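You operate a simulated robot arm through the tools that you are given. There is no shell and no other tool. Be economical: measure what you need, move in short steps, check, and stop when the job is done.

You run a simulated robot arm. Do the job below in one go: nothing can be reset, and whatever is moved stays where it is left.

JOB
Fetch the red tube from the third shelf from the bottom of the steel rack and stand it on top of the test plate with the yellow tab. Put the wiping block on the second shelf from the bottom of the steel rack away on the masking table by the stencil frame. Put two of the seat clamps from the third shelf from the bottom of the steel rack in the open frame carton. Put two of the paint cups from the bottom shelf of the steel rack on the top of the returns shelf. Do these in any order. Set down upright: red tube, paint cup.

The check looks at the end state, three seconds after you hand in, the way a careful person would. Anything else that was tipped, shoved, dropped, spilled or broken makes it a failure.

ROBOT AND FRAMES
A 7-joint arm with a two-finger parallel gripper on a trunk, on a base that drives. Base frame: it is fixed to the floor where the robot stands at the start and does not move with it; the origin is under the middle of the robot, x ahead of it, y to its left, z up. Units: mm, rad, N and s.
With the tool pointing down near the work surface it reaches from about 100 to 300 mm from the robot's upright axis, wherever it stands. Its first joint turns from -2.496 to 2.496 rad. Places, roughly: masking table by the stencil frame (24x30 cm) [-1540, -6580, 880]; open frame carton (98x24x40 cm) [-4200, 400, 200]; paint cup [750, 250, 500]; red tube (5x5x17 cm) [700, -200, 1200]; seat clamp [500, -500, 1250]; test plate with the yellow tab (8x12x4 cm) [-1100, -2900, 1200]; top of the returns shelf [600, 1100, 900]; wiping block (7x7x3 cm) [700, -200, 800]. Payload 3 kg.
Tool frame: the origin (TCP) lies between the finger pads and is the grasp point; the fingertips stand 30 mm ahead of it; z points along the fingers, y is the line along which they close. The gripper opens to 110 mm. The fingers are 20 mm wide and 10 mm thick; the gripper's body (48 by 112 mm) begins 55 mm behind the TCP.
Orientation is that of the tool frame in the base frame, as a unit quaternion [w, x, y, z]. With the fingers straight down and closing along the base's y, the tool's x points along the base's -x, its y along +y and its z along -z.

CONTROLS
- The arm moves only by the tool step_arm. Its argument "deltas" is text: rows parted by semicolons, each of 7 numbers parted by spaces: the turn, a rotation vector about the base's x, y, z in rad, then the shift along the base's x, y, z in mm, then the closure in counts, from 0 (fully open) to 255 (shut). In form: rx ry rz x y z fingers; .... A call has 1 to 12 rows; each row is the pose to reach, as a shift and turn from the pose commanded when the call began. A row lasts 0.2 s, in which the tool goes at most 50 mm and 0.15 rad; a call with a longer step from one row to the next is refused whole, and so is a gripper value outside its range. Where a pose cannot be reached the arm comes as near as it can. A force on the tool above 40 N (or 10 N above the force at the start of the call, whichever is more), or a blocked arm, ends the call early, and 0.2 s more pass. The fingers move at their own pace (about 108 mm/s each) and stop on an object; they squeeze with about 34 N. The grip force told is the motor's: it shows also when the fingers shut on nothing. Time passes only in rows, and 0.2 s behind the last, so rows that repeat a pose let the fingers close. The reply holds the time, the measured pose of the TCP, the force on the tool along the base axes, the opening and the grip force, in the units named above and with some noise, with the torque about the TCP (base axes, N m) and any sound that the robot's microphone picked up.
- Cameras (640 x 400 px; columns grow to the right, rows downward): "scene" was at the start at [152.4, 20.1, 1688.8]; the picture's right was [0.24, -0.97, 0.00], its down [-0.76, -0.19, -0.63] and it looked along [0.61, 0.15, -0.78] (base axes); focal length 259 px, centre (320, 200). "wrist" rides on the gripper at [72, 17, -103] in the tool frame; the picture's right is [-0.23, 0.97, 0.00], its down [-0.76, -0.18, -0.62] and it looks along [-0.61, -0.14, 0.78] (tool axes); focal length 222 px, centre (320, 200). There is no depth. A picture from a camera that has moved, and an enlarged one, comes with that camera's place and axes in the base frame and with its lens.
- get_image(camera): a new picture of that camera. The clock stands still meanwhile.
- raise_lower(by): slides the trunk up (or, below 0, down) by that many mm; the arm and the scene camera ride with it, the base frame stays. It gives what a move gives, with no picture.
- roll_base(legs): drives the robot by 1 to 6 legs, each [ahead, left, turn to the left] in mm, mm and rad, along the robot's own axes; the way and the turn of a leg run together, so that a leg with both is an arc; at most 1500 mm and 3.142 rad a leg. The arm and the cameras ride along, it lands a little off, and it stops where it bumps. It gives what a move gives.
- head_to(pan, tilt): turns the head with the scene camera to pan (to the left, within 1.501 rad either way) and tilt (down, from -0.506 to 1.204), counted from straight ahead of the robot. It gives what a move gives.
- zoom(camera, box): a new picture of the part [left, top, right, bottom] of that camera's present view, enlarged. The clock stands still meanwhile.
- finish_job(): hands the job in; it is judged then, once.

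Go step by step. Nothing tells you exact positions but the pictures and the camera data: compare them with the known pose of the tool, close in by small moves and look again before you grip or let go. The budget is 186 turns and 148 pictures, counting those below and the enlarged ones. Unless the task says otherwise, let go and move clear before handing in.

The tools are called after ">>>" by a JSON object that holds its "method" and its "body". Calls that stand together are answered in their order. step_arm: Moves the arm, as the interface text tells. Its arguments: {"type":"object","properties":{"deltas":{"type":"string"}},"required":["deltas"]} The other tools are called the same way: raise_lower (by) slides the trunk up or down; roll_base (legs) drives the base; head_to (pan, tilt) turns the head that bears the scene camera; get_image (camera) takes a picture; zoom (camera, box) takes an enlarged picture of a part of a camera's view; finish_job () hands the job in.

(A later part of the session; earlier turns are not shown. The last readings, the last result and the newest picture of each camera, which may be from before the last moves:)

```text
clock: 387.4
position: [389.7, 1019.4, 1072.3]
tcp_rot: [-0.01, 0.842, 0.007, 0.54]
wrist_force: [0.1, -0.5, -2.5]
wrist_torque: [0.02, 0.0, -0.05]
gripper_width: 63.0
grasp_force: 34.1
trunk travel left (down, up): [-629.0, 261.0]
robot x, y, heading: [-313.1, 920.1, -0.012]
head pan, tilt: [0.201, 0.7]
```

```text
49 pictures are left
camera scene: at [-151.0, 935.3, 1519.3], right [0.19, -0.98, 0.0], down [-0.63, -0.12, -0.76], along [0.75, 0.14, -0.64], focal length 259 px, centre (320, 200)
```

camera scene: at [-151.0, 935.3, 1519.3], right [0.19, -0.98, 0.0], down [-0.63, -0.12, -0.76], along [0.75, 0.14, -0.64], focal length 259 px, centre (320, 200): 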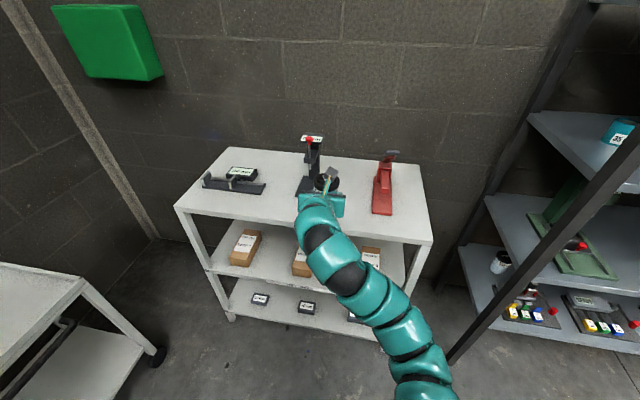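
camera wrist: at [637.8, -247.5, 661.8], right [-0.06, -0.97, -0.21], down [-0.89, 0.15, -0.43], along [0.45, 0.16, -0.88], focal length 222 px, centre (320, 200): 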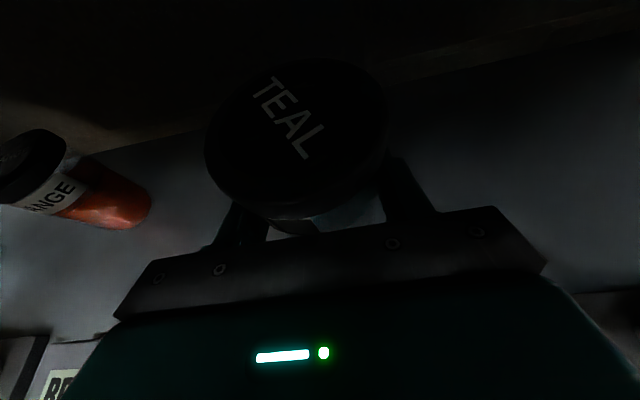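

The returns shelf's top has free room at its front. I'll set the cup at about (515,1005).

>>> {"method": "roll_base", "body": {"legs": [[126, -13, 0.012]]}}

>>> {"method": "raise_lower", "body": {"by": -70}}

>>> {"method": "get_image", "body": {"camera": "wrist"}}

>>> {"method": "zoom", "body": {"camera": "scene", "box": [200, 120, 460, 280]}}

```text
clock: 388.7
position: [515.1, 1014.0, 1070.4]
tcp_rot: [-0.013, 0.842, 0.013, 0.539]
wrist_force: [0.9, -0.5, -1.2]
wrist_torque: [0.0, -0.01, -0.05]
gripper_width: 62.8
grasp_force: 33.7
trunk travel left (down, up): [-629.0, 261.0]
robot x, y, heading: [-189.2, 906.2, -0.001]
head pan, tilt: [0.201, 0.7]
```

```text
clock: 389.8
position: [513.0, 1013.2, 1002.6]
tcp_rot: [-0.013, 0.842, 0.013, 0.54]
wrist_force: [0.3, -0.2, -1.9]
wrist_torque: [-0.01, 0.02, 0.01]
gripper_width: 63.0
grasp_force: 34.4
trunk travel left (down, up): [-559.0, 331.0]
robot x, y, heading: [-189.3, 908.9, -0.002]
head pan, tilt: [0.201, 0.7]
```

```text
48 pictures are left
camera wrist: at [450.0, 993.4, 1111.9], right [-0.06, -0.97, -0.21], down [-0.89, 0.15, -0.43], along [0.45, 0.16, -0.88], focal length 222 px, centre (320, 200)
```

wrist: 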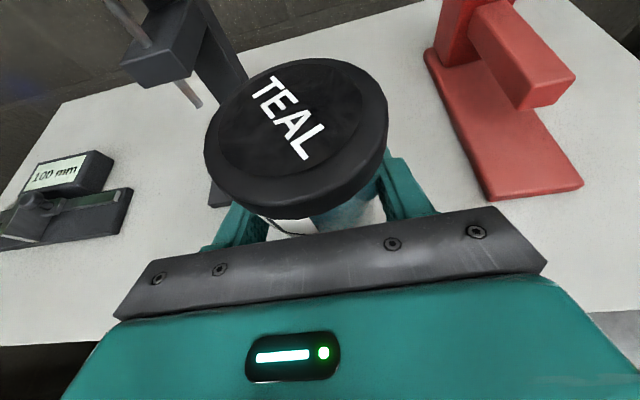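

```text
2.46 times, centred on (330, 200) of scene
camera zoom: at [-25.9, 923.6, 1449.4], right [0.2, -0.98, 0.0], down [-0.63, -0.13, -0.76], along [0.75, 0.15, -0.64], focal length 638 px, centre (295, 200)
```

zoom: 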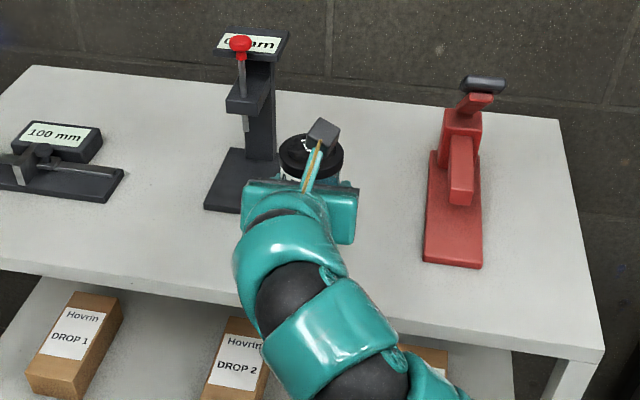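

Shift slightly right and descend slowly to contact.

>>> {"method": "step_arm", "body": {"deltas": "0 0 0 0 -20 -8 255;0 0 0 0 -20 -16 255;0 0 0 0 -20 -22 255;0 0 0 0 -20 -27 255;0 0 0 0 -20 -31 255;0 0 0 0 -20 -35 255;0 0 0 0 -20 -39 255"}}

```text
clock: 391.4
position: [513.7, 993.5, 962.6]
tcp_rot: [-0.012, 0.841, 0.012, 0.54]
wrist_force: [-1.2, 0.3, -1.2]
wrist_torque: [0.01, 0.0, 0.05]
gripper_width: 62.7
grasp_force: 34.3
trunk travel left (down, up): [-559.0, 331.0]
robot x, y, heading: [-188.4, 908.8, -0.004]
head pan, tilt: [0.201, 0.7]
```

>>> {"method": "step_arm", "body": {"deltas": "0 0 0 0 0 -4 255;0 0 0 0 0 -8 255;0 0 0 0 0 -12 255;0 0 0 0 0 -16 255;0 0 0 0 0 -20 255;0 0 0 0 0 -24 255"}}

>>> {"method": "get_image", "body": {"camera": "wrist"}}

```text
clock: 392.8
position: [511.4, 995.4, 941.4]
tcp_rot: [-0.014, 0.84, 0.014, 0.542]
wrist_force: [1.0, 5.8, 27.2]
wrist_torque: [0.01, -0.07, 0.06]
gripper_width: 62.6
grasp_force: 34.5
trunk travel left (down, up): [-559.0, 331.0]
robot x, y, heading: [-187.2, 906.6, 0.001]
head pan, tilt: [0.201, 0.7]
```

```text
46 pictures are left
camera wrist: at [447.1, 974.2, 1050.7], right [-0.06, -0.97, -0.22], down [-0.89, 0.15, -0.43], along [0.46, 0.17, -0.87], focal length 222 px, centre (320, 200)
```

wrist: 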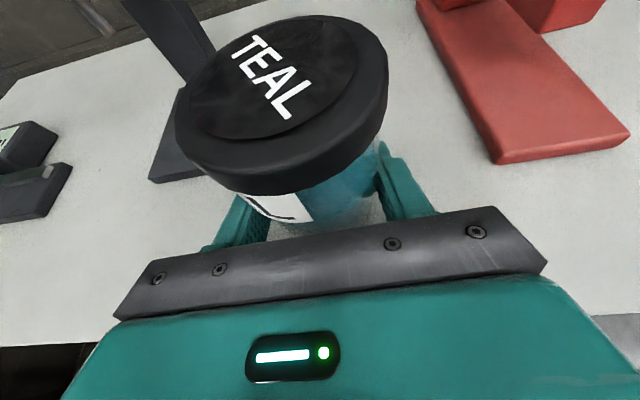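

Contact made; releasing gently.

>>> {"method": "step_arm", "body": {"deltas": "0 0 0 0 0 2 255;0 0 0 0 0 2 100;0 0 0 0 0 2 80;0 0 0 0 0 2 60;0 0 0 0 0 2 40"}}

>>> {"method": "get_image", "body": {"camera": "wrist"}}

```text
clock: 394.0
position: [513.5, 993.6, 941.1]
tcp_rot: [-0.012, 0.842, 0.012, 0.54]
wrist_force: [0.0, -0.8, 0.0]
wrist_torque: [-0.03, 0.01, 0.02]
gripper_width: 93.1
grasp_force: 0.1
trunk travel left (down, up): [-559.0, 331.0]
robot x, y, heading: [-189.3, 906.0, 0.002]
head pan, tilt: [0.201, 0.7]
```

```text
45 pictures are left
camera wrist: at [449.7, 973.2, 1050.8], right [-0.06, -0.97, -0.21], down [-0.89, 0.15, -0.43], along [0.45, 0.16, -0.88], focal length 222 px, centre (320, 200)
```

wrist: 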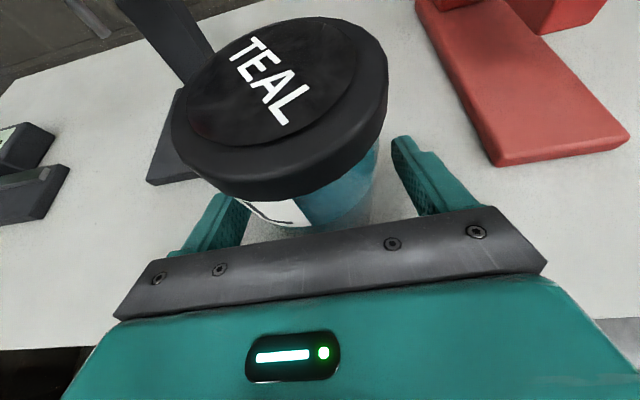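

The cup stands freely. Back away and view.

>>> {"method": "roll_base", "body": {"legs": [[-160, 0, 0]]}}

>>> {"method": "zoom", "body": {"camera": "scene", "box": [180, 100, 460, 280]}}

```text
clock: 395.4
position: [353.6, 994.4, 941.4]
tcp_rot: [-0.013, 0.842, 0.013, 0.54]
wrist_force: [-0.4, -0.5, -0.2]
wrist_torque: [0.04, 0.04, 0.02]
gripper_width: 92.9
grasp_force: 0.1
trunk travel left (down, up): [-559.0, 331.0]
robot x, y, heading: [-344.0, 902.6, 0.0]
head pan, tilt: [0.201, 0.7]
```

```text
2.22 times, centred on (320, 190) of scene
camera zoom: at [-186.2, 923.6, 1449.5], right [0.2, -0.98, 0.0], down [-0.63, -0.13, -0.77], along [0.75, 0.15, -0.64], focal length 576 px, centre (320, 222)
```

zoom: 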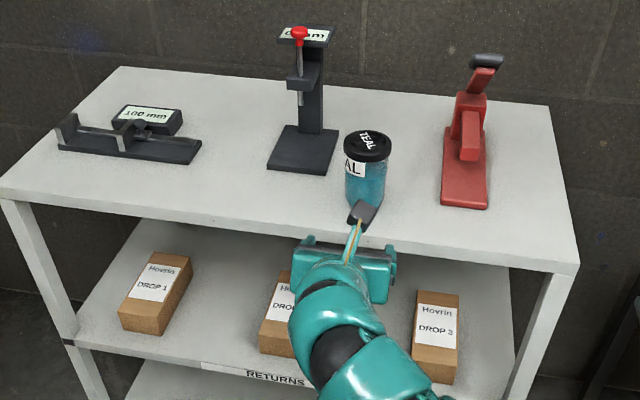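

The teal cup stands upright on the returns shelf. Now back for the orange cup: reset the arm pose, lower, and move to y≈30.

>>> {"method": "step_arm", "body": {"deltas": "0 0 0 -30 30 15 0;0 0 0 -60 60 30 0;0 0 0 -90 90 45 0;0 0 0 -112 122 58 0"}}

>>> {"method": "roll_base", "body": {"legs": [[0, -1086, 0]]}}

>>> {"method": "raise_lower", "body": {"by": -400}}

>>> {"method": "raise_lower", "body": {"by": -50}}

>>> {"method": "roll_base", "body": {"legs": [[300, 0, 0]]}}

>>> {"method": "get_image", "body": {"camera": "wrist"}}

```text
clock: 396.4
position: [242.6, 1117.0, 1000.3]
tcp_rot: [-0.013, 0.842, 0.012, 0.539]
wrist_force: [0.6, -0.3, -1.5]
wrist_torque: [-0.04, -0.02, -0.01]
gripper_width: 110.1
grasp_force: 0.0
trunk travel left (down, up): [-559.0, 331.0]
robot x, y, heading: [-346.1, 902.8, 0.002]
head pan, tilt: [0.201, 0.7]
```

```text
clock: 402.0
position: [243.0, 21.5, 1000.4]
tcp_rot: [-0.014, 0.841, 0.015, 0.541]
wrist_force: [-0.1, 0.2, -0.2]
wrist_torque: [0.0, 0.02, -0.01]
gripper_width: 110.2
grasp_force: 0.0
trunk travel left (down, up): [-559.0, 331.0]
robot x, y, heading: [-342.9, -193.1, 0.008]
head pan, tilt: [0.201, 0.7]
```

```text
clock: 405.8
position: [245.0, 21.6, 601.3]
tcp_rot: [-0.015, 0.842, 0.016, 0.539]
wrist_force: [-0.7, 0.2, 0.0]
wrist_torque: [0.0, 0.03, 0.01]
gripper_width: 109.9
grasp_force: 0.0
trunk travel left (down, up): [-159.0, 731.0]
robot x, y, heading: [-342.4, -191.5, 0.011]
head pan, tilt: [0.201, 0.7]
```

```text
clock: 406.7
position: [244.9, 22.9, 551.3]
tcp_rot: [-0.015, 0.841, 0.015, 0.54]
wrist_force: [0.9, -1.0, -0.2]
wrist_torque: [-0.03, 0.01, -0.04]
gripper_width: 110.2
grasp_force: 0.0
trunk travel left (down, up): [-109.0, 781.0]
robot x, y, heading: [-342.3, -193.7, 0.004]
head pan, tilt: [0.201, 0.7]
```

```text
clock: 408.8
position: [546.9, 21.9, 551.3]
tcp_rot: [-0.014, 0.841, 0.014, 0.541]
wrist_force: [0.6, 0.1, 0.5]
wrist_torque: [0.02, -0.02, -0.02]
gripper_width: 110.1
grasp_force: 0.0
trunk travel left (down, up): [-109.0, 781.0]
robot x, y, heading: [-40.3, -190.8, 0.009]
head pan, tilt: [0.201, 0.7]
```

```text
43 pictures are left
camera wrist: at [482.2, 1.8, 660.2], right [-0.06, -0.97, -0.21], down [-0.89, 0.15, -0.43], along [0.45, 0.17, -0.88], focal length 222 px, centre (320, 200)
```

wrist: 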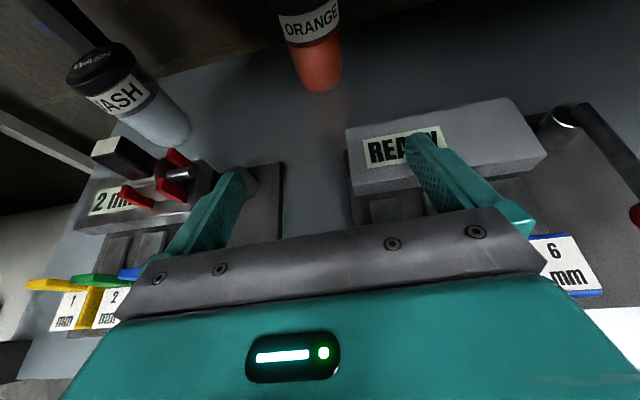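

Orange cup near (780,31). Narrow the fingers a little and go forward.

>>> {"method": "step_arm", "body": {"deltas": "0 0 0 0 4 0 40;0 0 0 0 8 0 40"}}

>>> {"method": "roll_base", "body": {"legs": [[100, 0, -0.007]]}}

>>> {"method": "get_image", "body": {"camera": "wrist"}}

```text
clock: 409.4
position: [544.9, 31.8, 550.7]
tcp_rot: [-0.014, 0.841, 0.014, 0.54]
wrist_force: [-0.1, 0.3, -0.9]
wrist_torque: [0.04, -0.01, 0.02]
gripper_width: 92.7
grasp_force: 0.0
trunk travel left (down, up): [-109.0, 781.0]
robot x, y, heading: [-41.7, -190.3, 0.002]
head pan, tilt: [0.201, 0.7]
```

```text
clock: 410.5
position: [646.1, 25.8, 550.4]
tcp_rot: [-0.013, 0.841, 0.012, 0.54]
wrist_force: [0.5, -0.1, -0.3]
wrist_torque: [0.02, -0.04, 0.01]
gripper_width: 92.4
grasp_force: 0.2
trunk travel left (down, up): [-109.0, 781.0]
robot x, y, heading: [58.5, -192.4, -0.003]
head pan, tilt: [0.201, 0.7]
```

```text
42 pictures are left
camera wrist: at [582.2, 6.0, 660.3], right [-0.06, -0.97, -0.21], down [-0.89, 0.15, -0.43], along [0.45, 0.16, -0.88], focal length 222 px, centre (320, 200)
```

wrist: 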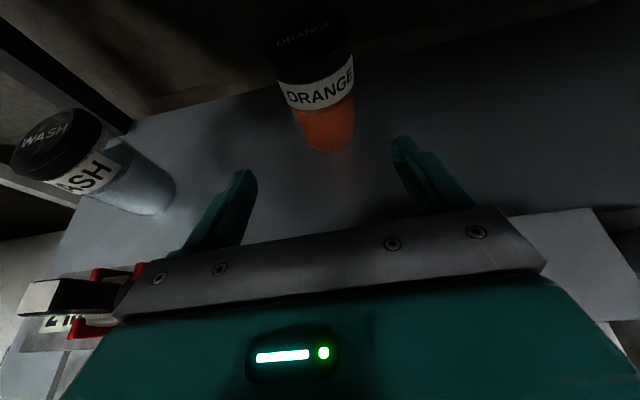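

Cup axis ≈(764,26), in line. Advancing with the arm and lowering.

>>> {"method": "step_arm", "body": {"deltas": "0 0 0 40 0 0 0;0 0 0 75 0 0 0;0 0 0 92 0 -10 0;0 0 0 106 0 -22 0;0 0 0 112 0 -30 0"}}

>>> {"method": "get_image", "body": {"camera": "wrist"}}

```text
clock: 411.7
position: [758.1, 27.1, 521.4]
tcp_rot: [-0.012, 0.842, 0.011, 0.54]
wrist_force: [-0.5, 0.7, -0.6]
wrist_torque: [-0.02, -0.01, 0.0]
gripper_width: 110.3
grasp_force: 0.0
trunk travel left (down, up): [-109.0, 781.0]
robot x, y, heading: [56.8, -189.9, -0.004]
head pan, tilt: [0.201, 0.7]
```

```text
41 pictures are left
camera wrist: at [694.6, 5.7, 630.3], right [-0.06, -0.97, -0.21], down [-0.89, 0.15, -0.43], along [0.45, 0.16, -0.88], focal length 222 px, centre (320, 200)
```

wrist: 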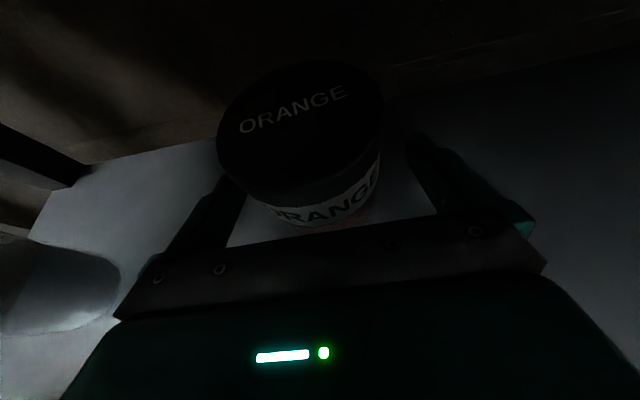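

Close, lift 62 mm, and shift a little left to pass between the devices.

>>> {"method": "step_arm", "body": {"deltas": "0 0 0 0 0 -4 70;0 0 0 0 0 -4 140;0 0 0 0 0 -4 255;0 0 0 0 0 -4 255;0 0 0 0 0 -4 255;0 0 0 0 0 15 255;0 0 0 0 3 35 255;0 0 0 0 6 50 255;0 0 0 0 10 62 255"}}

>>> {"method": "get_image", "body": {"camera": "wrist"}}

```text
clock: 413.7
position: [757.4, 35.7, 582.0]
tcp_rot: [-0.011, 0.842, 0.012, 0.539]
wrist_force: [0.8, 0.0, -1.3]
wrist_torque: [0.02, 0.02, 0.03]
gripper_width: 62.9
grasp_force: 34.4
trunk travel left (down, up): [-109.0, 781.0]
robot x, y, heading: [56.4, -192.1, -0.004]
head pan, tilt: [0.201, 0.7]
```

```text
40 pictures are left
camera wrist: at [694.7, 15.8, 691.4], right [-0.06, -0.97, -0.21], down [-0.89, 0.15, -0.43], along [0.45, 0.16, -0.88], focal length 222 px, centre (320, 200)
```

wrist: 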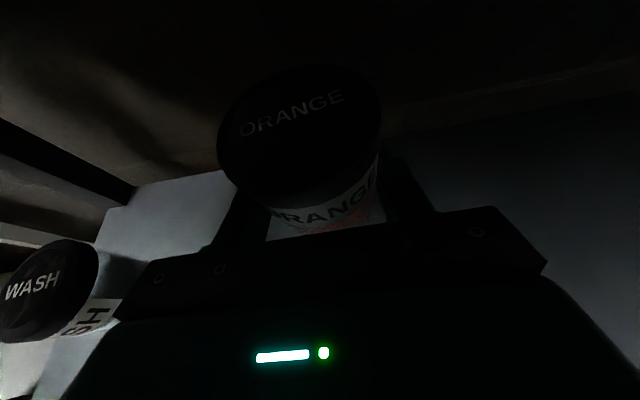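

>>> {"method": "step_arm", "body": {"deltas": "0 0 0 -20 -4 2 255;0 0 0 -40 -6 4 255"}}

>>> {"method": "roll_base", "body": {"legs": [[-360, 0, 0.004]]}}

>>> {"method": "get_image", "body": {"camera": "wrist"}}

```text
clock: 414.3
position: [717.2, 30.7, 586.0]
tcp_rot: [-0.013, 0.842, 0.012, 0.539]
wrist_force: [0.6, 0.7, -3.0]
wrist_torque: [-0.02, -0.02, 0.01]
gripper_width: 63.3
grasp_force: 33.9
trunk travel left (down, up): [-109.0, 781.0]
robot x, y, heading: [55.3, -192.0, -0.003]
head pan, tilt: [0.201, 0.7]
```

```text
clock: 416.7
position: [353.9, 35.7, 586.0]
tcp_rot: [-0.014, 0.841, 0.013, 0.54]
wrist_force: [0.5, 0.4, -1.9]
wrist_torque: [0.0, -0.05, 0.0]
gripper_width: 62.9
grasp_force: 33.4
trunk travel left (down, up): [-109.0, 781.0]
robot x, y, heading: [-308.1, -193.2, 0.003]
head pan, tilt: [0.201, 0.7]
```

```text
39 pictures are left
camera wrist: at [290.4, 13.9, 696.3], right [-0.06, -0.97, -0.21], down [-0.89, 0.15, -0.43], along [0.45, 0.17, -0.88], focal length 222 px, centre (320, 200)
```

wrist: 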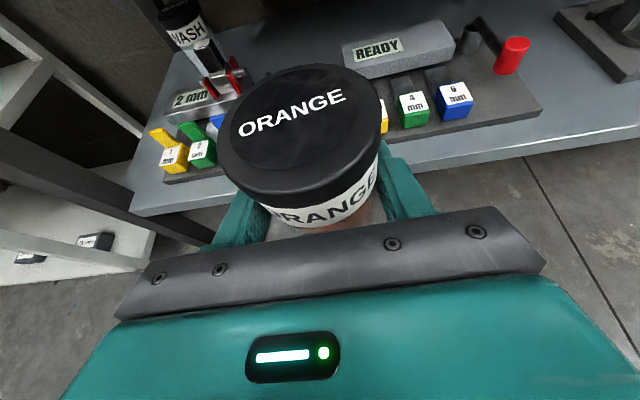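

Out cleanly. To the returns shelf: target about (515,1235).

>>> {"method": "raise_lower", "body": {"by": 400}}

>>> {"method": "raise_lower", "body": {"by": 50}}

>>> {"method": "roll_base", "body": {"legs": [[0, 1200, 0], [158, 0, 0]]}}

>>> {"method": "get_image", "body": {"camera": "wrist"}}

>>> {"method": "get_image", "body": {"camera": "scene"}}

```text
clock: 420.5
position: [353.3, 34.5, 985.9]
tcp_rot: [-0.013, 0.842, 0.013, 0.54]
wrist_force: [0.3, -1.3, -2.0]
wrist_torque: [0.01, 0.04, -0.03]
gripper_width: 63.2
grasp_force: 34.7
trunk travel left (down, up): [-509.0, 381.0]
robot x, y, heading: [-308.8, -191.9, 0.001]
head pan, tilt: [0.201, 0.7]
```

```text
clock: 421.4
position: [353.8, 35.8, 1036.5]
tcp_rot: [-0.013, 0.842, 0.013, 0.539]
wrist_force: [-0.3, 0.7, -2.0]
wrist_torque: [0.0, -0.01, 0.02]
gripper_width: 63.3
grasp_force: 34.2
trunk travel left (down, up): [-559.0, 331.0]
robot x, y, heading: [-306.6, -190.8, 0.003]
head pan, tilt: [0.201, 0.7]
```

```text
clock: 428.5
position: [519.0, 1218.9, 1036.4]
tcp_rot: [-0.011, 0.842, 0.009, 0.54]
wrist_force: [0.1, -0.5, -2.2]
wrist_torque: [0.01, 0.01, 0.03]
gripper_width: 62.9
grasp_force: 33.6
trunk travel left (down, up): [-559.0, 331.0]
robot x, y, heading: [-146.2, 995.8, -0.009]
head pan, tilt: [0.201, 0.7]
```

```text
38 pictures are left
camera wrist: at [455.3, 1197.7, 1145.7], right [-0.07, -0.97, -0.21], down [-0.89, 0.16, -0.43], along [0.45, 0.16, -0.88], focal length 222 px, centre (320, 200)
```

wrist: 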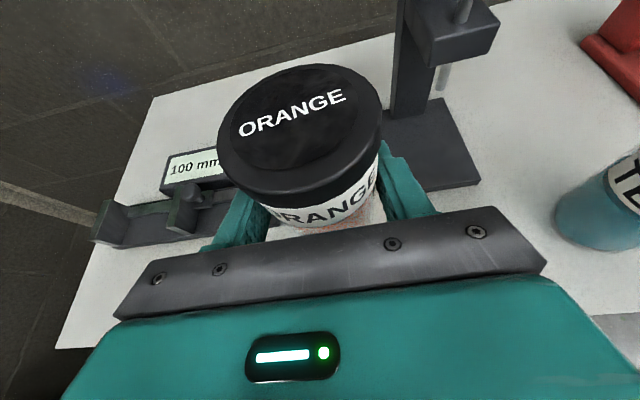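

```text
37 pictures are left
camera scene: at [18.0, 1016.7, 1449.2], right [0.19, -0.98, 0.0], down [-0.63, -0.12, -0.76], along [0.75, 0.15, -0.64], focal length 259 px, centre (320, 200)
```

scene: 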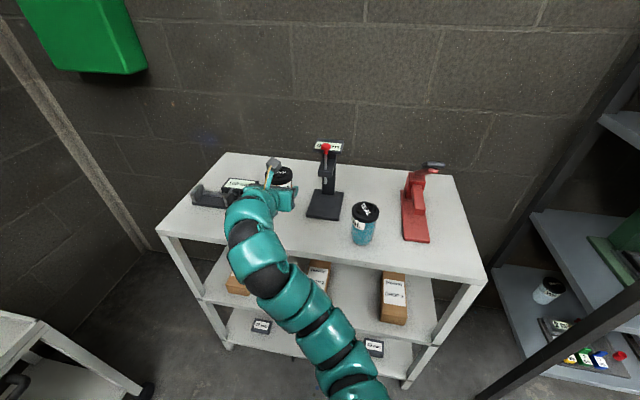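

Clear of the other items. Lower 70 mm by trunk, then feel down in fine steps.

>>> {"method": "raise_lower", "body": {"by": -70}}

>>> {"method": "step_arm", "body": {"deltas": "0 0 0 0 0 -3 255;0 0 0 0 0 -5 255;0 0 0 0 0 -7 255;0 0 0 0 0 -9 255"}}

```text
clock: 429.5
position: [519.3, 1217.8, 967.3]
tcp_rot: [-0.01, 0.841, 0.009, 0.54]
wrist_force: [0.3, 0.0, -1.8]
wrist_torque: [0.0, -0.01, -0.04]
gripper_width: 63.2
grasp_force: 34.1
trunk travel left (down, up): [-489.0, 401.0]
robot x, y, heading: [-146.6, 995.3, -0.007]
head pan, tilt: [0.201, 0.7]
```

```text
clock: 430.5
position: [517.4, 1217.9, 962.2]
tcp_rot: [-0.012, 0.84, 0.009, 0.543]
wrist_force: [8.7, 4.2, 24.7]
wrist_torque: [-0.12, -0.28, 0.02]
gripper_width: 63.3
grasp_force: 33.5
trunk travel left (down, up): [-489.0, 401.0]
robot x, y, heading: [-147.2, 995.9, -0.01]
head pan, tilt: [0.201, 0.7]
```

Contact. Release and back off.

>>> {"method": "step_arm", "body": {"deltas": "0 0 0 0 0 3 255;0 0 0 0 0 3 255;0 0 0 0 0 3 100;0 0 0 0 0 3 80;0 0 0 0 0 3 50;0 0 0 0 0 3 30"}}

>>> {"method": "roll_base", "body": {"legs": [[-180, 0, 0.008]]}}

>>> {"method": "zoom", "body": {"camera": "scene", "box": [160, 100, 460, 290]}}

```text
clock: 431.9
position: [518.7, 1217.7, 960.5]
tcp_rot: [-0.01, 0.841, 0.008, 0.541]
wrist_force: [0.1, -0.8, 0.6]
wrist_torque: [-0.01, -0.03, 0.02]
gripper_width: 96.7
grasp_force: 0.0
trunk travel left (down, up): [-489.0, 401.0]
robot x, y, heading: [-142.3, 997.1, -0.008]
head pan, tilt: [0.201, 0.7]
```

```text
clock: 433.4
position: [335.3, 1224.4, 960.7]
tcp_rot: [-0.013, 0.842, 0.013, 0.54]
wrist_force: [1.3, -0.3, -0.7]
wrist_torque: [-0.02, -0.02, 0.04]
gripper_width: 96.9
grasp_force: 0.1
trunk travel left (down, up): [-489.0, 401.0]
robot x, y, heading: [-323.6, 998.4, -0.0]
head pan, tilt: [0.201, 0.7]
```

```text
2.11 times, centred on (310, 195) of scene
camera zoom: at [-163.3, 1018.9, 1379.5], right [0.2, -0.98, 0.0], down [-0.63, -0.13, -0.77], along [0.75, 0.15, -0.64], focal length 546 px, centre (341, 210)
```

zoom: 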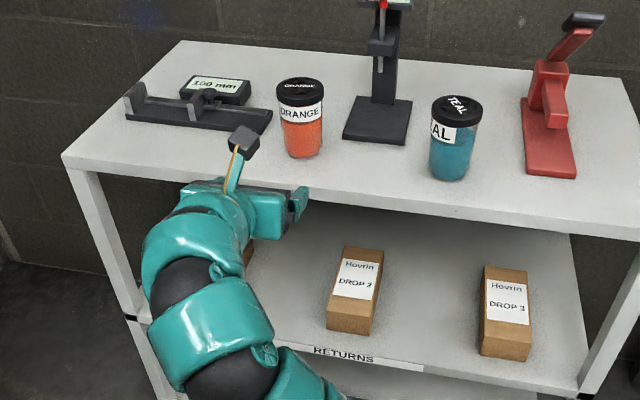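

Both cups stand on the returns shelf. Last is the wiping block: I drive before the rack and look at it from between shelves 2 and 3.

>>> {"method": "roll_base", "body": {"legs": [[0, -1400, 0]]}}

>>> {"method": "raise_lower", "body": {"by": -300}}

>>> {"method": "head_to", "body": {"pan": 0.3, "tilt": 0.35}}

>>> {"method": "zoom", "body": {"camera": "scene", "box": [180, 100, 480, 290]}}

```text
clock: 440.4
position: [340.4, -174.3, 960.2]
tcp_rot: [-0.014, 0.841, 0.015, 0.54]
wrist_force: [-0.5, -0.2, 0.1]
wrist_torque: [-0.01, 0.03, 0.02]
gripper_width: 97.0
grasp_force: 0.1
trunk travel left (down, up): [-489.0, 401.0]
robot x, y, heading: [-316.7, -401.7, 0.006]
head pan, tilt: [0.201, 0.7]
```

```text
clock: 443.4
position: [340.4, -174.6, 660.1]
tcp_rot: [-0.015, 0.841, 0.016, 0.54]
wrist_force: [-0.2, -1.0, -0.3]
wrist_torque: [0.0, 0.0, 0.01]
gripper_width: 97.0
grasp_force: 0.1
trunk travel left (down, up): [-189.0, 701.0]
robot x, y, heading: [-316.1, -401.8, 0.007]
head pan, tilt: [0.201, 0.7]
```

```text
clock: 444.3
position: [340.3, -173.9, 659.7]
tcp_rot: [-0.014, 0.842, 0.015, 0.54]
wrist_force: [0.1, 0.3, 0.1]
wrist_torque: [0.0, -0.02, 0.02]
gripper_width: 97.0
grasp_force: 0.2
trunk travel left (down, up): [-189.0, 701.0]
robot x, y, heading: [-319.4, -401.4, 0.001]
head pan, tilt: [0.3, 0.351]
```

```text
2.11 times, centred on (330, 195) of scene
camera zoom: at [-152.2, -372.0, 1110.7], right [0.3, -0.95, 0.0], down [-0.33, -0.1, -0.94], along [0.9, 0.28, -0.34], focal length 546 px, centre (299, 210)
```

zoom: 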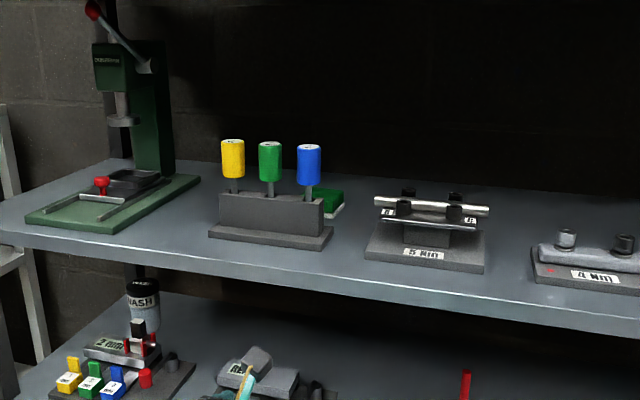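

>>> {"method": "roll_base", "body": {"legs": [[150, -280, 0]]}}

>>> {"method": "head_to", "body": {"pan": 0.65, "tilt": 0.4}}

>>> {"method": "zoom", "body": {"camera": "scene", "box": [230, 130, 410, 250]}}

```text
clock: 446.4
position: [491.6, -458.2, 659.7]
tcp_rot: [-0.015, 0.841, 0.015, 0.54]
wrist_force: [-0.3, -0.2, 0.2]
wrist_torque: [-0.04, -0.01, 0.01]
gripper_width: 96.9
grasp_force: 0.0
trunk travel left (down, up): [-189.0, 701.0]
robot x, y, heading: [-167.0, -679.3, 0.01]
head pan, tilt: [0.3, 0.351]
```

```text
clock: 447.2
position: [491.9, -458.5, 660.2]
tcp_rot: [-0.014, 0.841, 0.015, 0.541]
wrist_force: [-0.4, -0.6, 0.0]
wrist_torque: [-0.02, -0.06, -0.06]
gripper_width: 97.1
grasp_force: 0.0
trunk travel left (down, up): [-189.0, 701.0]
robot x, y, heading: [-168.6, -686.4, 0.004]
head pan, tilt: [0.649, 0.4]
```

```text
3.33 times, centred on (320, 190) of scene
camera zoom: at [-16.6, -627.0, 1106.3], right [0.61, -0.79, 0.0], down [-0.31, -0.24, -0.92], along [0.73, 0.56, -0.39], focal length 865 px, centre (320, 233)
```

zoom: 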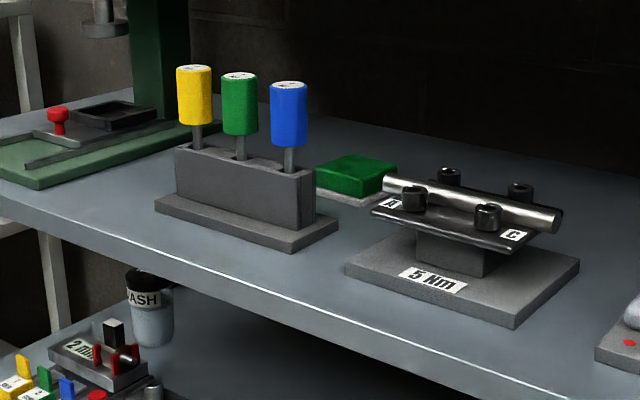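

The block is about (656,-157), axis-aligned, on shelf z≈799, 50 mm behind the stand. I'll reach it from the right with the tool yawed 90° over the 5 Nm device; first back off and try that pose in free space.

>>> {"method": "roll_base", "body": {"legs": [[-200, 0, 0]]}}

>>> {"method": "raise_lower", "body": {"by": 260}}

>>> {"method": "step_arm", "body": {"deltas": "0 0 0.145 -8 -12 0 0;0 0 0.29 -16 -24 0 0;0 0 0.435 -24 -36 0 0;0 0 0.58 -32 -48 0 0;0 0 0.725 -40 -60 0 0;0 0 0.87 -48 -72 0 0;0 0 1.015 -56 -84 0 0;0 0 1.16 -64 -96 0 0;0 0 1.305 -72 -108 0 0;0 0 1.45 -80 -120 0 0;0 0 1.5708 -83 -132 0 0"}}

```text
clock: 448.8
position: [290.0, -459.5, 660.5]
tcp_rot: [-0.014, 0.842, 0.015, 0.54]
wrist_force: [0.0, 0.0, 0.4]
wrist_torque: [0.0, 0.0, 0.0]
gripper_width: 97.0
grasp_force: 0.0
trunk travel left (down, up): [-189.0, 701.0]
robot x, y, heading: [-371.4, -684.1, 0.002]
head pan, tilt: [0.649, 0.4]
```

```text
clock: 451.5
position: [290.1, -459.3, 919.5]
tcp_rot: [-0.014, 0.841, 0.014, 0.54]
wrist_force: [-0.5, -0.3, -0.2]
wrist_torque: [0.0, 0.03, 0.02]
gripper_width: 97.1
grasp_force: 0.2
trunk travel left (down, up): [-449.0, 441.0]
robot x, y, heading: [-369.1, -686.5, 0.004]
head pan, tilt: [0.649, 0.4]
```

```text
clock: 453.9
position: [130.0, -586.8, 1012.2]
tcp_rot: [-0.375, 0.65, 0.532, 0.392]
wrist_force: [-0.2, 0.2, 0.2]
wrist_torque: [-0.06, -0.03, -0.02]
gripper_width: 110.0
grasp_force: 0.0
out of reach, approached as far as the arm can: row 8, 9, 10, 11
trunk travel left (down, up): [-449.0, 441.0]
robot x, y, heading: [-368.6, -685.0, 0.002]
head pan, tilt: [0.649, 0.4]
```

The yaw is reachable but with less forward reach; checking whether it can come down to the needed height here.

>>> {"method": "step_arm", "body": {"deltas": "0 0 0.04 0 0 -30 0;0 0 0.08 0 0 -60 0;0 0 0.12 0 0 -93 0"}}

>>> {"method": "head_to", "body": {"pan": 0.2, "tilt": 0.9}}

>>> {"method": "get_image", "body": {"camera": "scene"}}

```text
clock: 454.7
position: [118.9, -604.9, 1017.5]
tcp_rot: [-0.386, 0.639, 0.544, 0.383]
wrist_force: [0.3, 0.4, -0.2]
wrist_torque: [-0.03, -0.01, -0.05]
gripper_width: 110.1
grasp_force: 0.0
out of reach, approached as far as the arm can: row 1, 2, 3
trunk travel left (down, up): [-449.0, 441.0]
robot x, y, heading: [-373.6, -687.9, 0.001]
head pan, tilt: [0.649, 0.4]
```

```text
clock: 455.6
position: [117.8, -606.4, 1016.7]
tcp_rot: [-0.387, 0.639, 0.544, 0.381]
wrist_force: [0.1, 0.4, 0.6]
wrist_torque: [0.0, 0.01, 0.01]
gripper_width: 110.2
grasp_force: 0.0
trunk travel left (down, up): [-449.0, 441.0]
robot x, y, heading: [-369.8, -684.9, 0.008]
head pan, tilt: [0.201, 0.901]
```

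```text
33 pictures are left
camera scene: at [-218.2, -668.9, 1323.3], right [0.2, -0.98, 0.0], down [-0.77, -0.16, -0.62], along [0.61, 0.13, -0.78], focal length 259 px, centre (320, 200)
```

scene: 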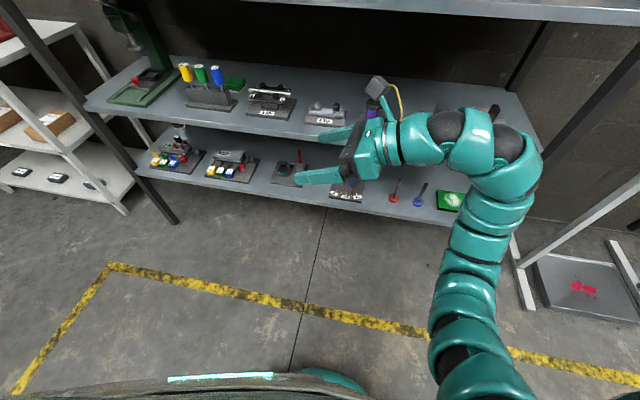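

With robot heading adding part of the yaw it becomes feasible. I bring the arm to about 57° relative yaw at a reachable spot.

>>> {"method": "step_arm", "body": {"deltas": "0 0 -0.1 15 6 -18 0;0 0 -0.2 30 12 -36 0;0 0 -0.3 44 18 -55 0;0 0 -0.4 58 25 -75 0;0 0 -0.5 72 31 -98 0"}}

```text
clock: 456.8
position: [192.7, -574.4, 915.7]
tcp_rot: [-0.278, 0.755, 0.367, 0.466]
wrist_force: [-0.3, -0.2, 0.7]
wrist_torque: [-0.04, -0.01, 0.01]
gripper_width: 110.0
grasp_force: 0.0
trunk travel left (down, up): [-449.0, 441.0]
robot x, y, heading: [-372.9, -685.4, 0.005]
head pan, tilt: [0.201, 0.901]
```

>>> {"method": "step_arm", "body": {"deltas": "-0.075 0.035 0.1 0 0 0 0;-0.15 0.07 0.2 0 0 0 0"}}

```text
clock: 457.4
position: [191.6, -575.0, 916.7]
tcp_rot: [-0.281, 0.748, 0.466, 0.38]
wrist_force: [0.7, 0.6, 0.6]
wrist_torque: [0.0, -0.01, 0.04]
gripper_width: 109.8
grasp_force: 0.0
trunk travel left (down, up): [-449.0, 441.0]
robot x, y, heading: [-372.5, -685.1, 0.007]
head pan, tilt: [0.201, 0.901]
```

The pose (68° yaw, 34° down) is reachable. Raise slightly, turn the base by 0.25 rad and come to the shelf front at the height over the 5 Nm device.

>>> {"method": "raise_lower", "body": {"by": 4}}

>>> {"method": "roll_base", "body": {"legs": [[0, 0, 0.243], [269, 70, 0]]}}

>>> {"method": "head_to", "body": {"pan": 0.0, "tilt": 0.6}}

>>> {"method": "get_image", "body": {"camera": "scene"}}

>>> {"method": "get_image", "body": {"camera": "wrist"}}

```text
clock: 458.0
position: [191.4, -573.8, 921.0]
tcp_rot: [-0.28, 0.748, 0.465, 0.381]
wrist_force: [0.8, -0.1, -0.2]
wrist_torque: [0.0, 0.01, 0.01]
gripper_width: 109.9
grasp_force: 0.1
trunk travel left (down, up): [-453.0, 437.0]
robot x, y, heading: [-369.9, -688.4, 0.004]
head pan, tilt: [0.201, 0.901]
```

```text
clock: 460.7
position: [389.3, -309.5, 921.5]
tcp_rot: [-0.325, 0.686, 0.553, 0.344]
wrist_force: [0.9, -0.4, -0.6]
wrist_torque: [0.02, -0.02, -0.02]
gripper_width: 110.2
grasp_force: 0.1
trunk travel left (down, up): [-453.0, 437.0]
robot x, y, heading: [-128.3, -554.5, 0.247]
head pan, tilt: [0.201, 0.901]
```

```text
clock: 461.5
position: [388.7, -309.4, 921.0]
tcp_rot: [-0.324, 0.686, 0.552, 0.345]
wrist_force: [0.3, 0.7, -0.5]
wrist_torque: [0.0, 0.02, 0.0]
gripper_width: 109.9
grasp_force: 0.1
trunk travel left (down, up): [-453.0, 437.0]
robot x, y, heading: [-131.9, -555.1, 0.253]
head pan, tilt: [0.0, 0.6]
```

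```text
32 pictures are left
camera scene: at [31.8, -511.2, 1352.0], right [0.24, -0.97, 0.0], down [-0.55, -0.14, -0.82], along [0.8, 0.2, -0.57], focal length 259 px, centre (320, 200)
```

scene: 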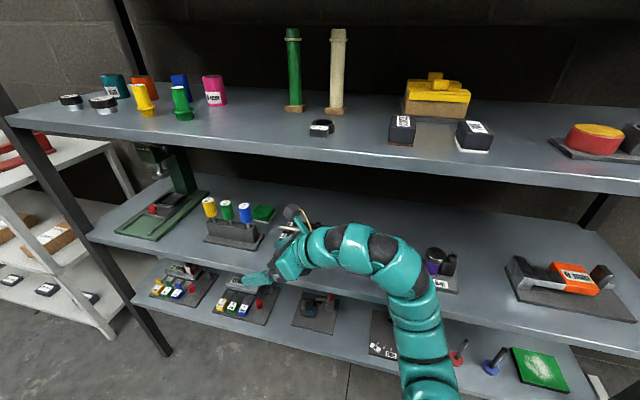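

```text
31 pictures are left
camera wrist: at [404.4, -360.1, 1038.1], right [0.92, -0.3, -0.25], down [-0.36, -0.89, -0.28], along [-0.14, 0.35, -0.93], focal length 222 px, centre (320, 200)
```

wrist: 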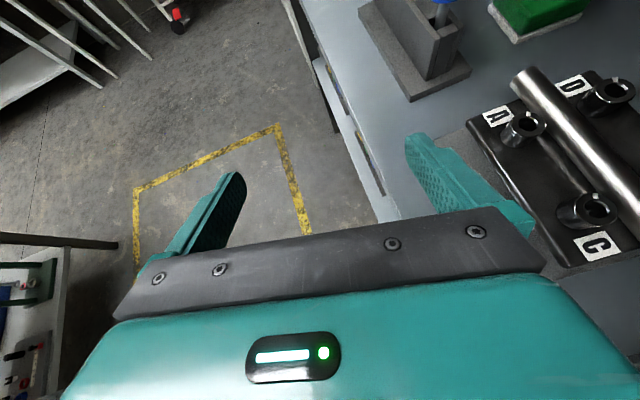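

Block appears at about (670,-150). Entering over the 5 Nm device along +x, in two stages.

>>> {"method": "raise_lower", "body": {"by": 5}}

>>> {"method": "roll_base", "body": {"legs": [[140, -36, 0]]}}

>>> {"method": "get_image", "body": {"camera": "scene"}}

```text
clock: 462.1
position: [388.3, -309.6, 927.0]
tcp_rot: [-0.324, 0.686, 0.553, 0.343]
wrist_force: [0.0, -0.2, 0.1]
wrist_torque: [0.03, -0.02, -0.01]
gripper_width: 110.1
grasp_force: 0.1
trunk travel left (down, up): [-458.0, 432.0]
robot x, y, heading: [-130.5, -555.8, 0.246]
head pan, tilt: [0.0, 0.6]
```

```text
clock: 463.2
position: [470.1, -309.8, 932.5]
tcp_rot: [-0.321, 0.683, 0.555, 0.349]
wrist_force: [-0.8, 0.1, 0.8]
wrist_torque: [0.01, -0.02, 0.0]
gripper_width: 110.1
grasp_force: 0.0
trunk travel left (down, up): [-458.0, 432.0]
robot x, y, heading: [-42.9, -555.5, 0.243]
head pan, tilt: [0.0, 0.6]
stopped in leg 1: the robot was blocked; the commanded pose is now the measured one
```

```text
30 pictures are left
camera scene: at [109.1, -511.1, 1359.5], right [0.24, -0.97, 0.0], down [-0.54, -0.14, -0.83], along [0.81, 0.2, -0.56], focal length 259 px, centre (320, 200)
```

scene: 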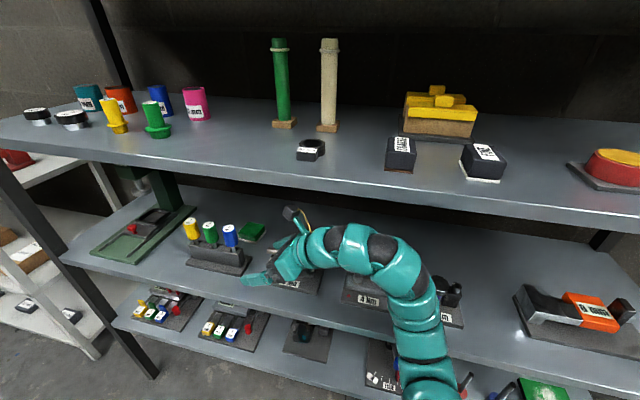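

Blocked: the low forearm touches the second shelf's edge. I back off, and set the arm lower relative to a raised trunk so that the forearm comes in from above.

>>> {"method": "roll_base", "body": {"legs": [[-190, 48, 0]]}}

>>> {"method": "raise_lower", "body": {"by": 200}}

>>> {"method": "step_arm", "body": {"deltas": "0 0 0 0 0 -40 0;0 0 0 0 0 -80 0;0 0 0 0 0 -120 0;0 0 0 0 0 -160 0;0 0 0 0 0 -200 0"}}

>>> {"method": "get_image", "body": {"camera": "scene"}}

```text
clock: 464.8
position: [283.3, -309.2, 926.2]
tcp_rot: [-0.326, 0.685, 0.554, 0.344]
wrist_force: [0.6, -0.3, -0.1]
wrist_torque: [0.04, 0.01, 0.01]
gripper_width: 109.7
grasp_force: 0.1
trunk travel left (down, up): [-458.0, 432.0]
robot x, y, heading: [-230.6, -551.7, 0.248]
head pan, tilt: [0.0, 0.6]
```

```text
clock: 467.0
position: [285.6, -307.6, 1126.8]
tcp_rot: [-0.326, 0.684, 0.554, 0.344]
wrist_force: [-1.0, -0.1, 0.0]
wrist_torque: [0.01, -0.01, 0.0]
gripper_width: 109.9
grasp_force: 0.0
trunk travel left (down, up): [-658.0, 232.0]
robot x, y, heading: [-233.5, -552.3, 0.248]
head pan, tilt: [0.0, 0.6]
```

```text
clock: 468.2
position: [236.1, -350.9, 1014.3]
tcp_rot: [-0.326, 0.685, 0.553, 0.344]
wrist_force: [0.0, -0.9, -0.1]
wrist_torque: [0.0, -0.02, -0.02]
gripper_width: 110.0
grasp_force: 0.0
out of reach, approached as far as the arm can: row 1, 2, 3, 4, 5
trunk travel left (down, up): [-658.0, 232.0]
robot x, y, heading: [-232.0, -555.7, 0.247]
head pan, tilt: [0.0, 0.6]
```

```text
29 pictures are left
camera scene: at [-72.5, -513.2, 1557.2], right [0.24, -0.97, 0.0], down [-0.55, -0.14, -0.83], along [0.8, 0.2, -0.56], focal length 259 px, centre (320, 200)
```

scene: 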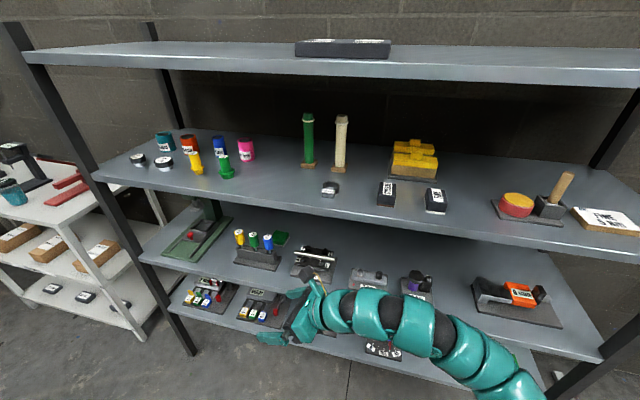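

Less relative yaw is needed so that the arm can reach from above. I turn the tool back to about 0.5 rad relative yaw and will use more base heading instead.

>>> {"method": "step_arm", "body": {"deltas": "0 0 -0.138 15 15 0 0;0 0 -0.276 40 40 -20 0;0 0 -0.414 70 65 -45 0;0 0 -0.552 95 92 -70 0;0 0 -0.69 120 119 -95 0"}}

>>> {"method": "get_image", "body": {"camera": "scene"}}

```text
clock: 469.4
position: [356.2, -228.4, 917.6]
tcp_rot: [-0.19, 0.832, 0.289, 0.433]
wrist_force: [-0.3, 0.2, 0.5]
wrist_torque: [-0.02, 0.02, 0.02]
gripper_width: 109.6
grasp_force: 0.1
out of reach, approached as far as the arm can: row 1
trunk travel left (down, up): [-658.0, 232.0]
robot x, y, heading: [-231.9, -556.2, 0.248]
head pan, tilt: [0.0, 0.6]
```

```text
28 pictures are left
camera scene: at [-71.5, -510.6, 1557.0], right [0.24, -0.97, 0.0], down [-0.55, -0.14, -0.82], along [0.8, 0.2, -0.57], focal length 259 px, centre (320, 200)
```

scene: 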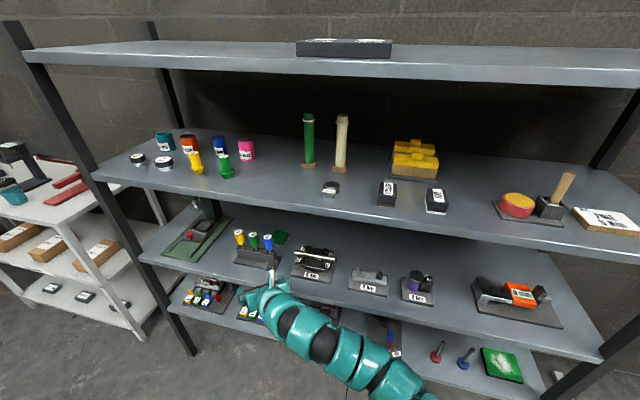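

Good: pose reached with the forearm roughly level. Turn the base 0.3 further and position for entry.

>>> {"method": "roll_base", "body": {"legs": [[0, 0, 0.3], [0, -276, 0], [28, 0, 0]]}}

>>> {"method": "head_to", "body": {"pan": 0.1, "tilt": 0.7}}

>>> {"method": "get_image", "body": {"camera": "scene"}}

```text
clock: 472.7
position: [403.5, -292.3, 917.4]
tcp_rot: [-0.252, 0.78, 0.41, 0.4]
wrist_force: [0.0, -0.9, 1.1]
wrist_torque: [-0.02, 0.0, 0.01]
gripper_width: 109.7
grasp_force: 0.1
trunk travel left (down, up): [-658.0, 232.0]
robot x, y, heading: [-65.8, -778.2, 0.547]
head pan, tilt: [0.0, 0.6]
```

```text
clock: 473.4
position: [402.6, -294.0, 918.2]
tcp_rot: [-0.253, 0.779, 0.41, 0.401]
wrist_force: [-0.1, -0.6, -0.1]
wrist_torque: [0.02, 0.01, 0.01]
gripper_width: 110.0
grasp_force: 0.0
trunk travel left (down, up): [-658.0, 232.0]
robot x, y, heading: [-66.9, -780.3, 0.547]
head pan, tilt: [0.099, 0.7]
```

```text
27 pictures are left
camera scene: at [69.5, -683.3, 1548.4], right [0.6, -0.8, 0.0], down [-0.51, -0.39, -0.77], along [0.61, 0.46, -0.64], focal length 259 px, centre (320, 200)
```

scene: 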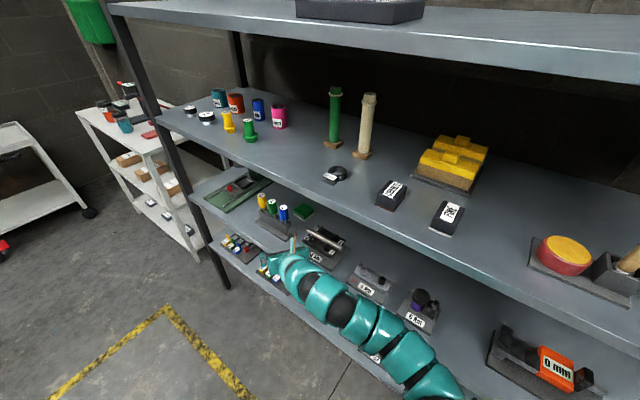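

Entering along +x in stages.

>>> {"method": "roll_base", "body": {"legs": [[78, -48, 0]]}}

>>> {"method": "roll_base", "body": {"legs": [[78, -48, 0]]}}

>>> {"method": "get_image", "body": {"camera": "wrist"}}

>>> {"method": "get_image", "body": {"camera": "scene"}}

```text
clock: 474.5
position: [496.9, -293.1, 918.0]
tcp_rot: [-0.252, 0.78, 0.41, 0.4]
wrist_force: [0.1, 0.3, 0.2]
wrist_torque: [-0.01, 0.04, 0.04]
gripper_width: 109.9
grasp_force: 0.0
trunk travel left (down, up): [-658.0, 232.0]
robot x, y, heading: [26.1, -777.7, 0.546]
head pan, tilt: [0.099, 0.7]
```

```text
clock: 475.6
position: [587.5, -295.9, 917.2]
tcp_rot: [-0.251, 0.78, 0.409, 0.401]
wrist_force: [0.0, -0.5, -0.1]
wrist_torque: [0.01, 0.0, 0.02]
gripper_width: 109.9
grasp_force: 0.1
trunk travel left (down, up): [-658.0, 232.0]
robot x, y, heading: [117.2, -780.0, 0.545]
head pan, tilt: [0.099, 0.7]
```

```text
26 pictures are left
camera wrist: at [582.9, -348.1, 1034.5], right [0.74, -0.62, -0.25], down [-0.67, -0.69, -0.28], along [0.0, 0.38, -0.93], focal length 222 px, centre (320, 200)
```

wrist: 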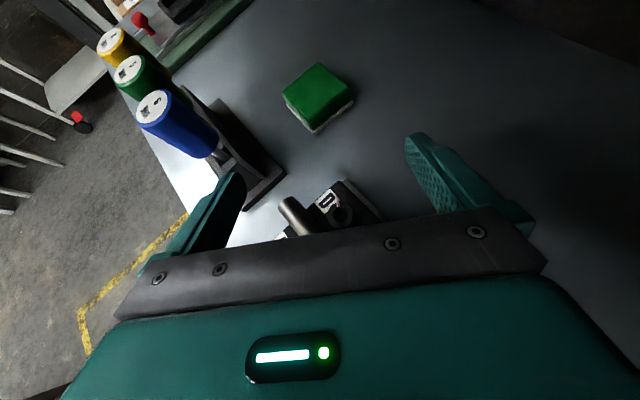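

```text
25 pictures are left
camera scene: at [255.4, -684.5, 1548.2], right [0.6, -0.8, 0.0], down [-0.52, -0.39, -0.76], along [0.61, 0.46, -0.65], focal length 259 px, centre (320, 200)
```

scene: 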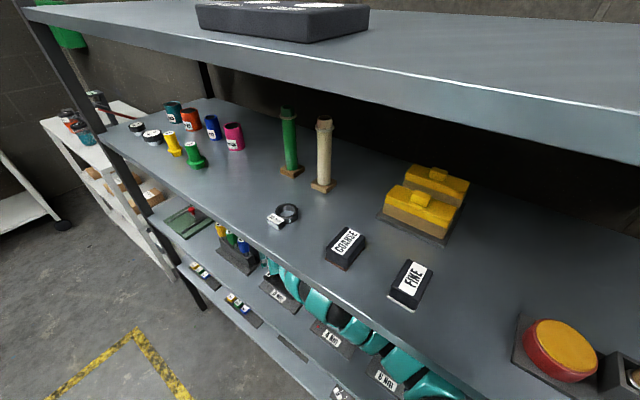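

Entered cleanly. The block centre is (663,-162), 154 mm straight ahead on the tool line. Advancing and descending while pitching to 45°.

>>> {"method": "step_arm", "body": {"deltas": "0 0 0 20 35 0 0;0 0 0 40 69 -10 0;-0.087 0.05 0 52 90 -35 0;-0.173 0.1 0 62 107 -58 0;-0.173 0.1 0 71 122 -74 0"}}

>>> {"method": "get_image", "body": {"camera": "wrist"}}

```text
clock: 476.8
position: [657.1, -172.2, 844.2]
tcp_rot: [-0.204, 0.818, 0.43, 0.324]
wrist_force: [0.2, 0.1, 0.6]
wrist_torque: [0.04, -0.05, 0.0]
gripper_width: 110.0
grasp_force: 0.0
trunk travel left (down, up): [-658.0, 232.0]
robot x, y, heading: [117.9, -779.2, 0.545]
head pan, tilt: [0.099, 0.7]
```

```text
24 pictures are left
camera wrist: at [664.3, -205.0, 968.2], right [0.72, -0.66, -0.21], down [-0.69, -0.72, -0.09], along [-0.09, 0.21, -0.97], focal length 222 px, centre (320, 200)
```

wrist: 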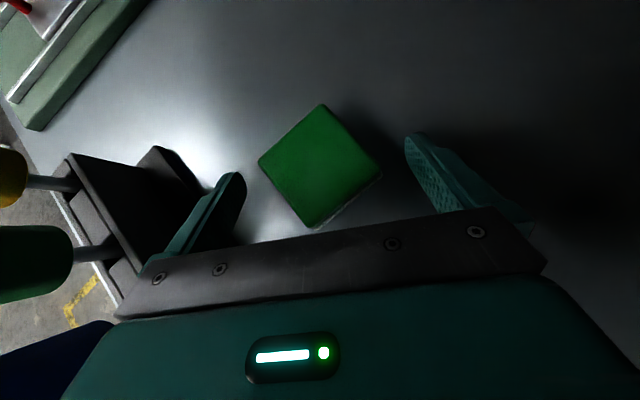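

Well centred laterally. Forward 14 mm more, down to the shelf, then close.

>>> {"method": "step_arm", "body": {"deltas": "0 0 0 7 12 -6 0;0 0 0 7 12 -11 0;0 0 0 7 12 -13 0"}}

>>> {"method": "step_arm", "body": {"deltas": "0 0 0 0 0 0 40;0 0 0 0 0 0 80;0 0 0 0 0 0 120;0 0 0 0 0 0 180;0 0 0 0 0 0 255;0 0 0 0 0 0 255"}}

>>> {"method": "get_image", "body": {"camera": "wrist"}}

```text
clock: 477.6
position: [664.2, -162.4, 831.1]
tcp_rot: [-0.203, 0.818, 0.429, 0.325]
wrist_force: [0.9, 0.1, 1.7]
wrist_torque: [-0.04, -0.14, 0.03]
gripper_width: 110.3
grasp_force: 0.0
trunk travel left (down, up): [-658.0, 232.0]
robot x, y, heading: [118.7, -779.2, 0.549]
head pan, tilt: [0.099, 0.7]
```

```text
clock: 479.0
position: [664.8, -161.3, 830.1]
tcp_rot: [-0.203, 0.818, 0.429, 0.324]
wrist_force: [-0.1, -0.4, -0.1]
wrist_torque: [0.0, 0.0, -0.04]
gripper_width: 82.6
grasp_force: 34.1
trunk travel left (down, up): [-658.0, 232.0]
robot x, y, heading: [119.0, -779.9, 0.55]
head pan, tilt: [0.099, 0.7]
```

```text
23 pictures are left
camera wrist: at [671.5, -194.0, 954.9], right [0.72, -0.66, -0.21], down [-0.69, -0.72, -0.09], along [-0.1, 0.21, -0.97], focal length 222 px, centre (320, 200)
```

wrist: 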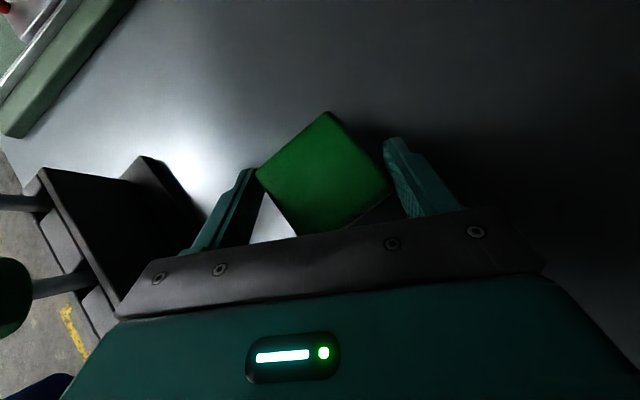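

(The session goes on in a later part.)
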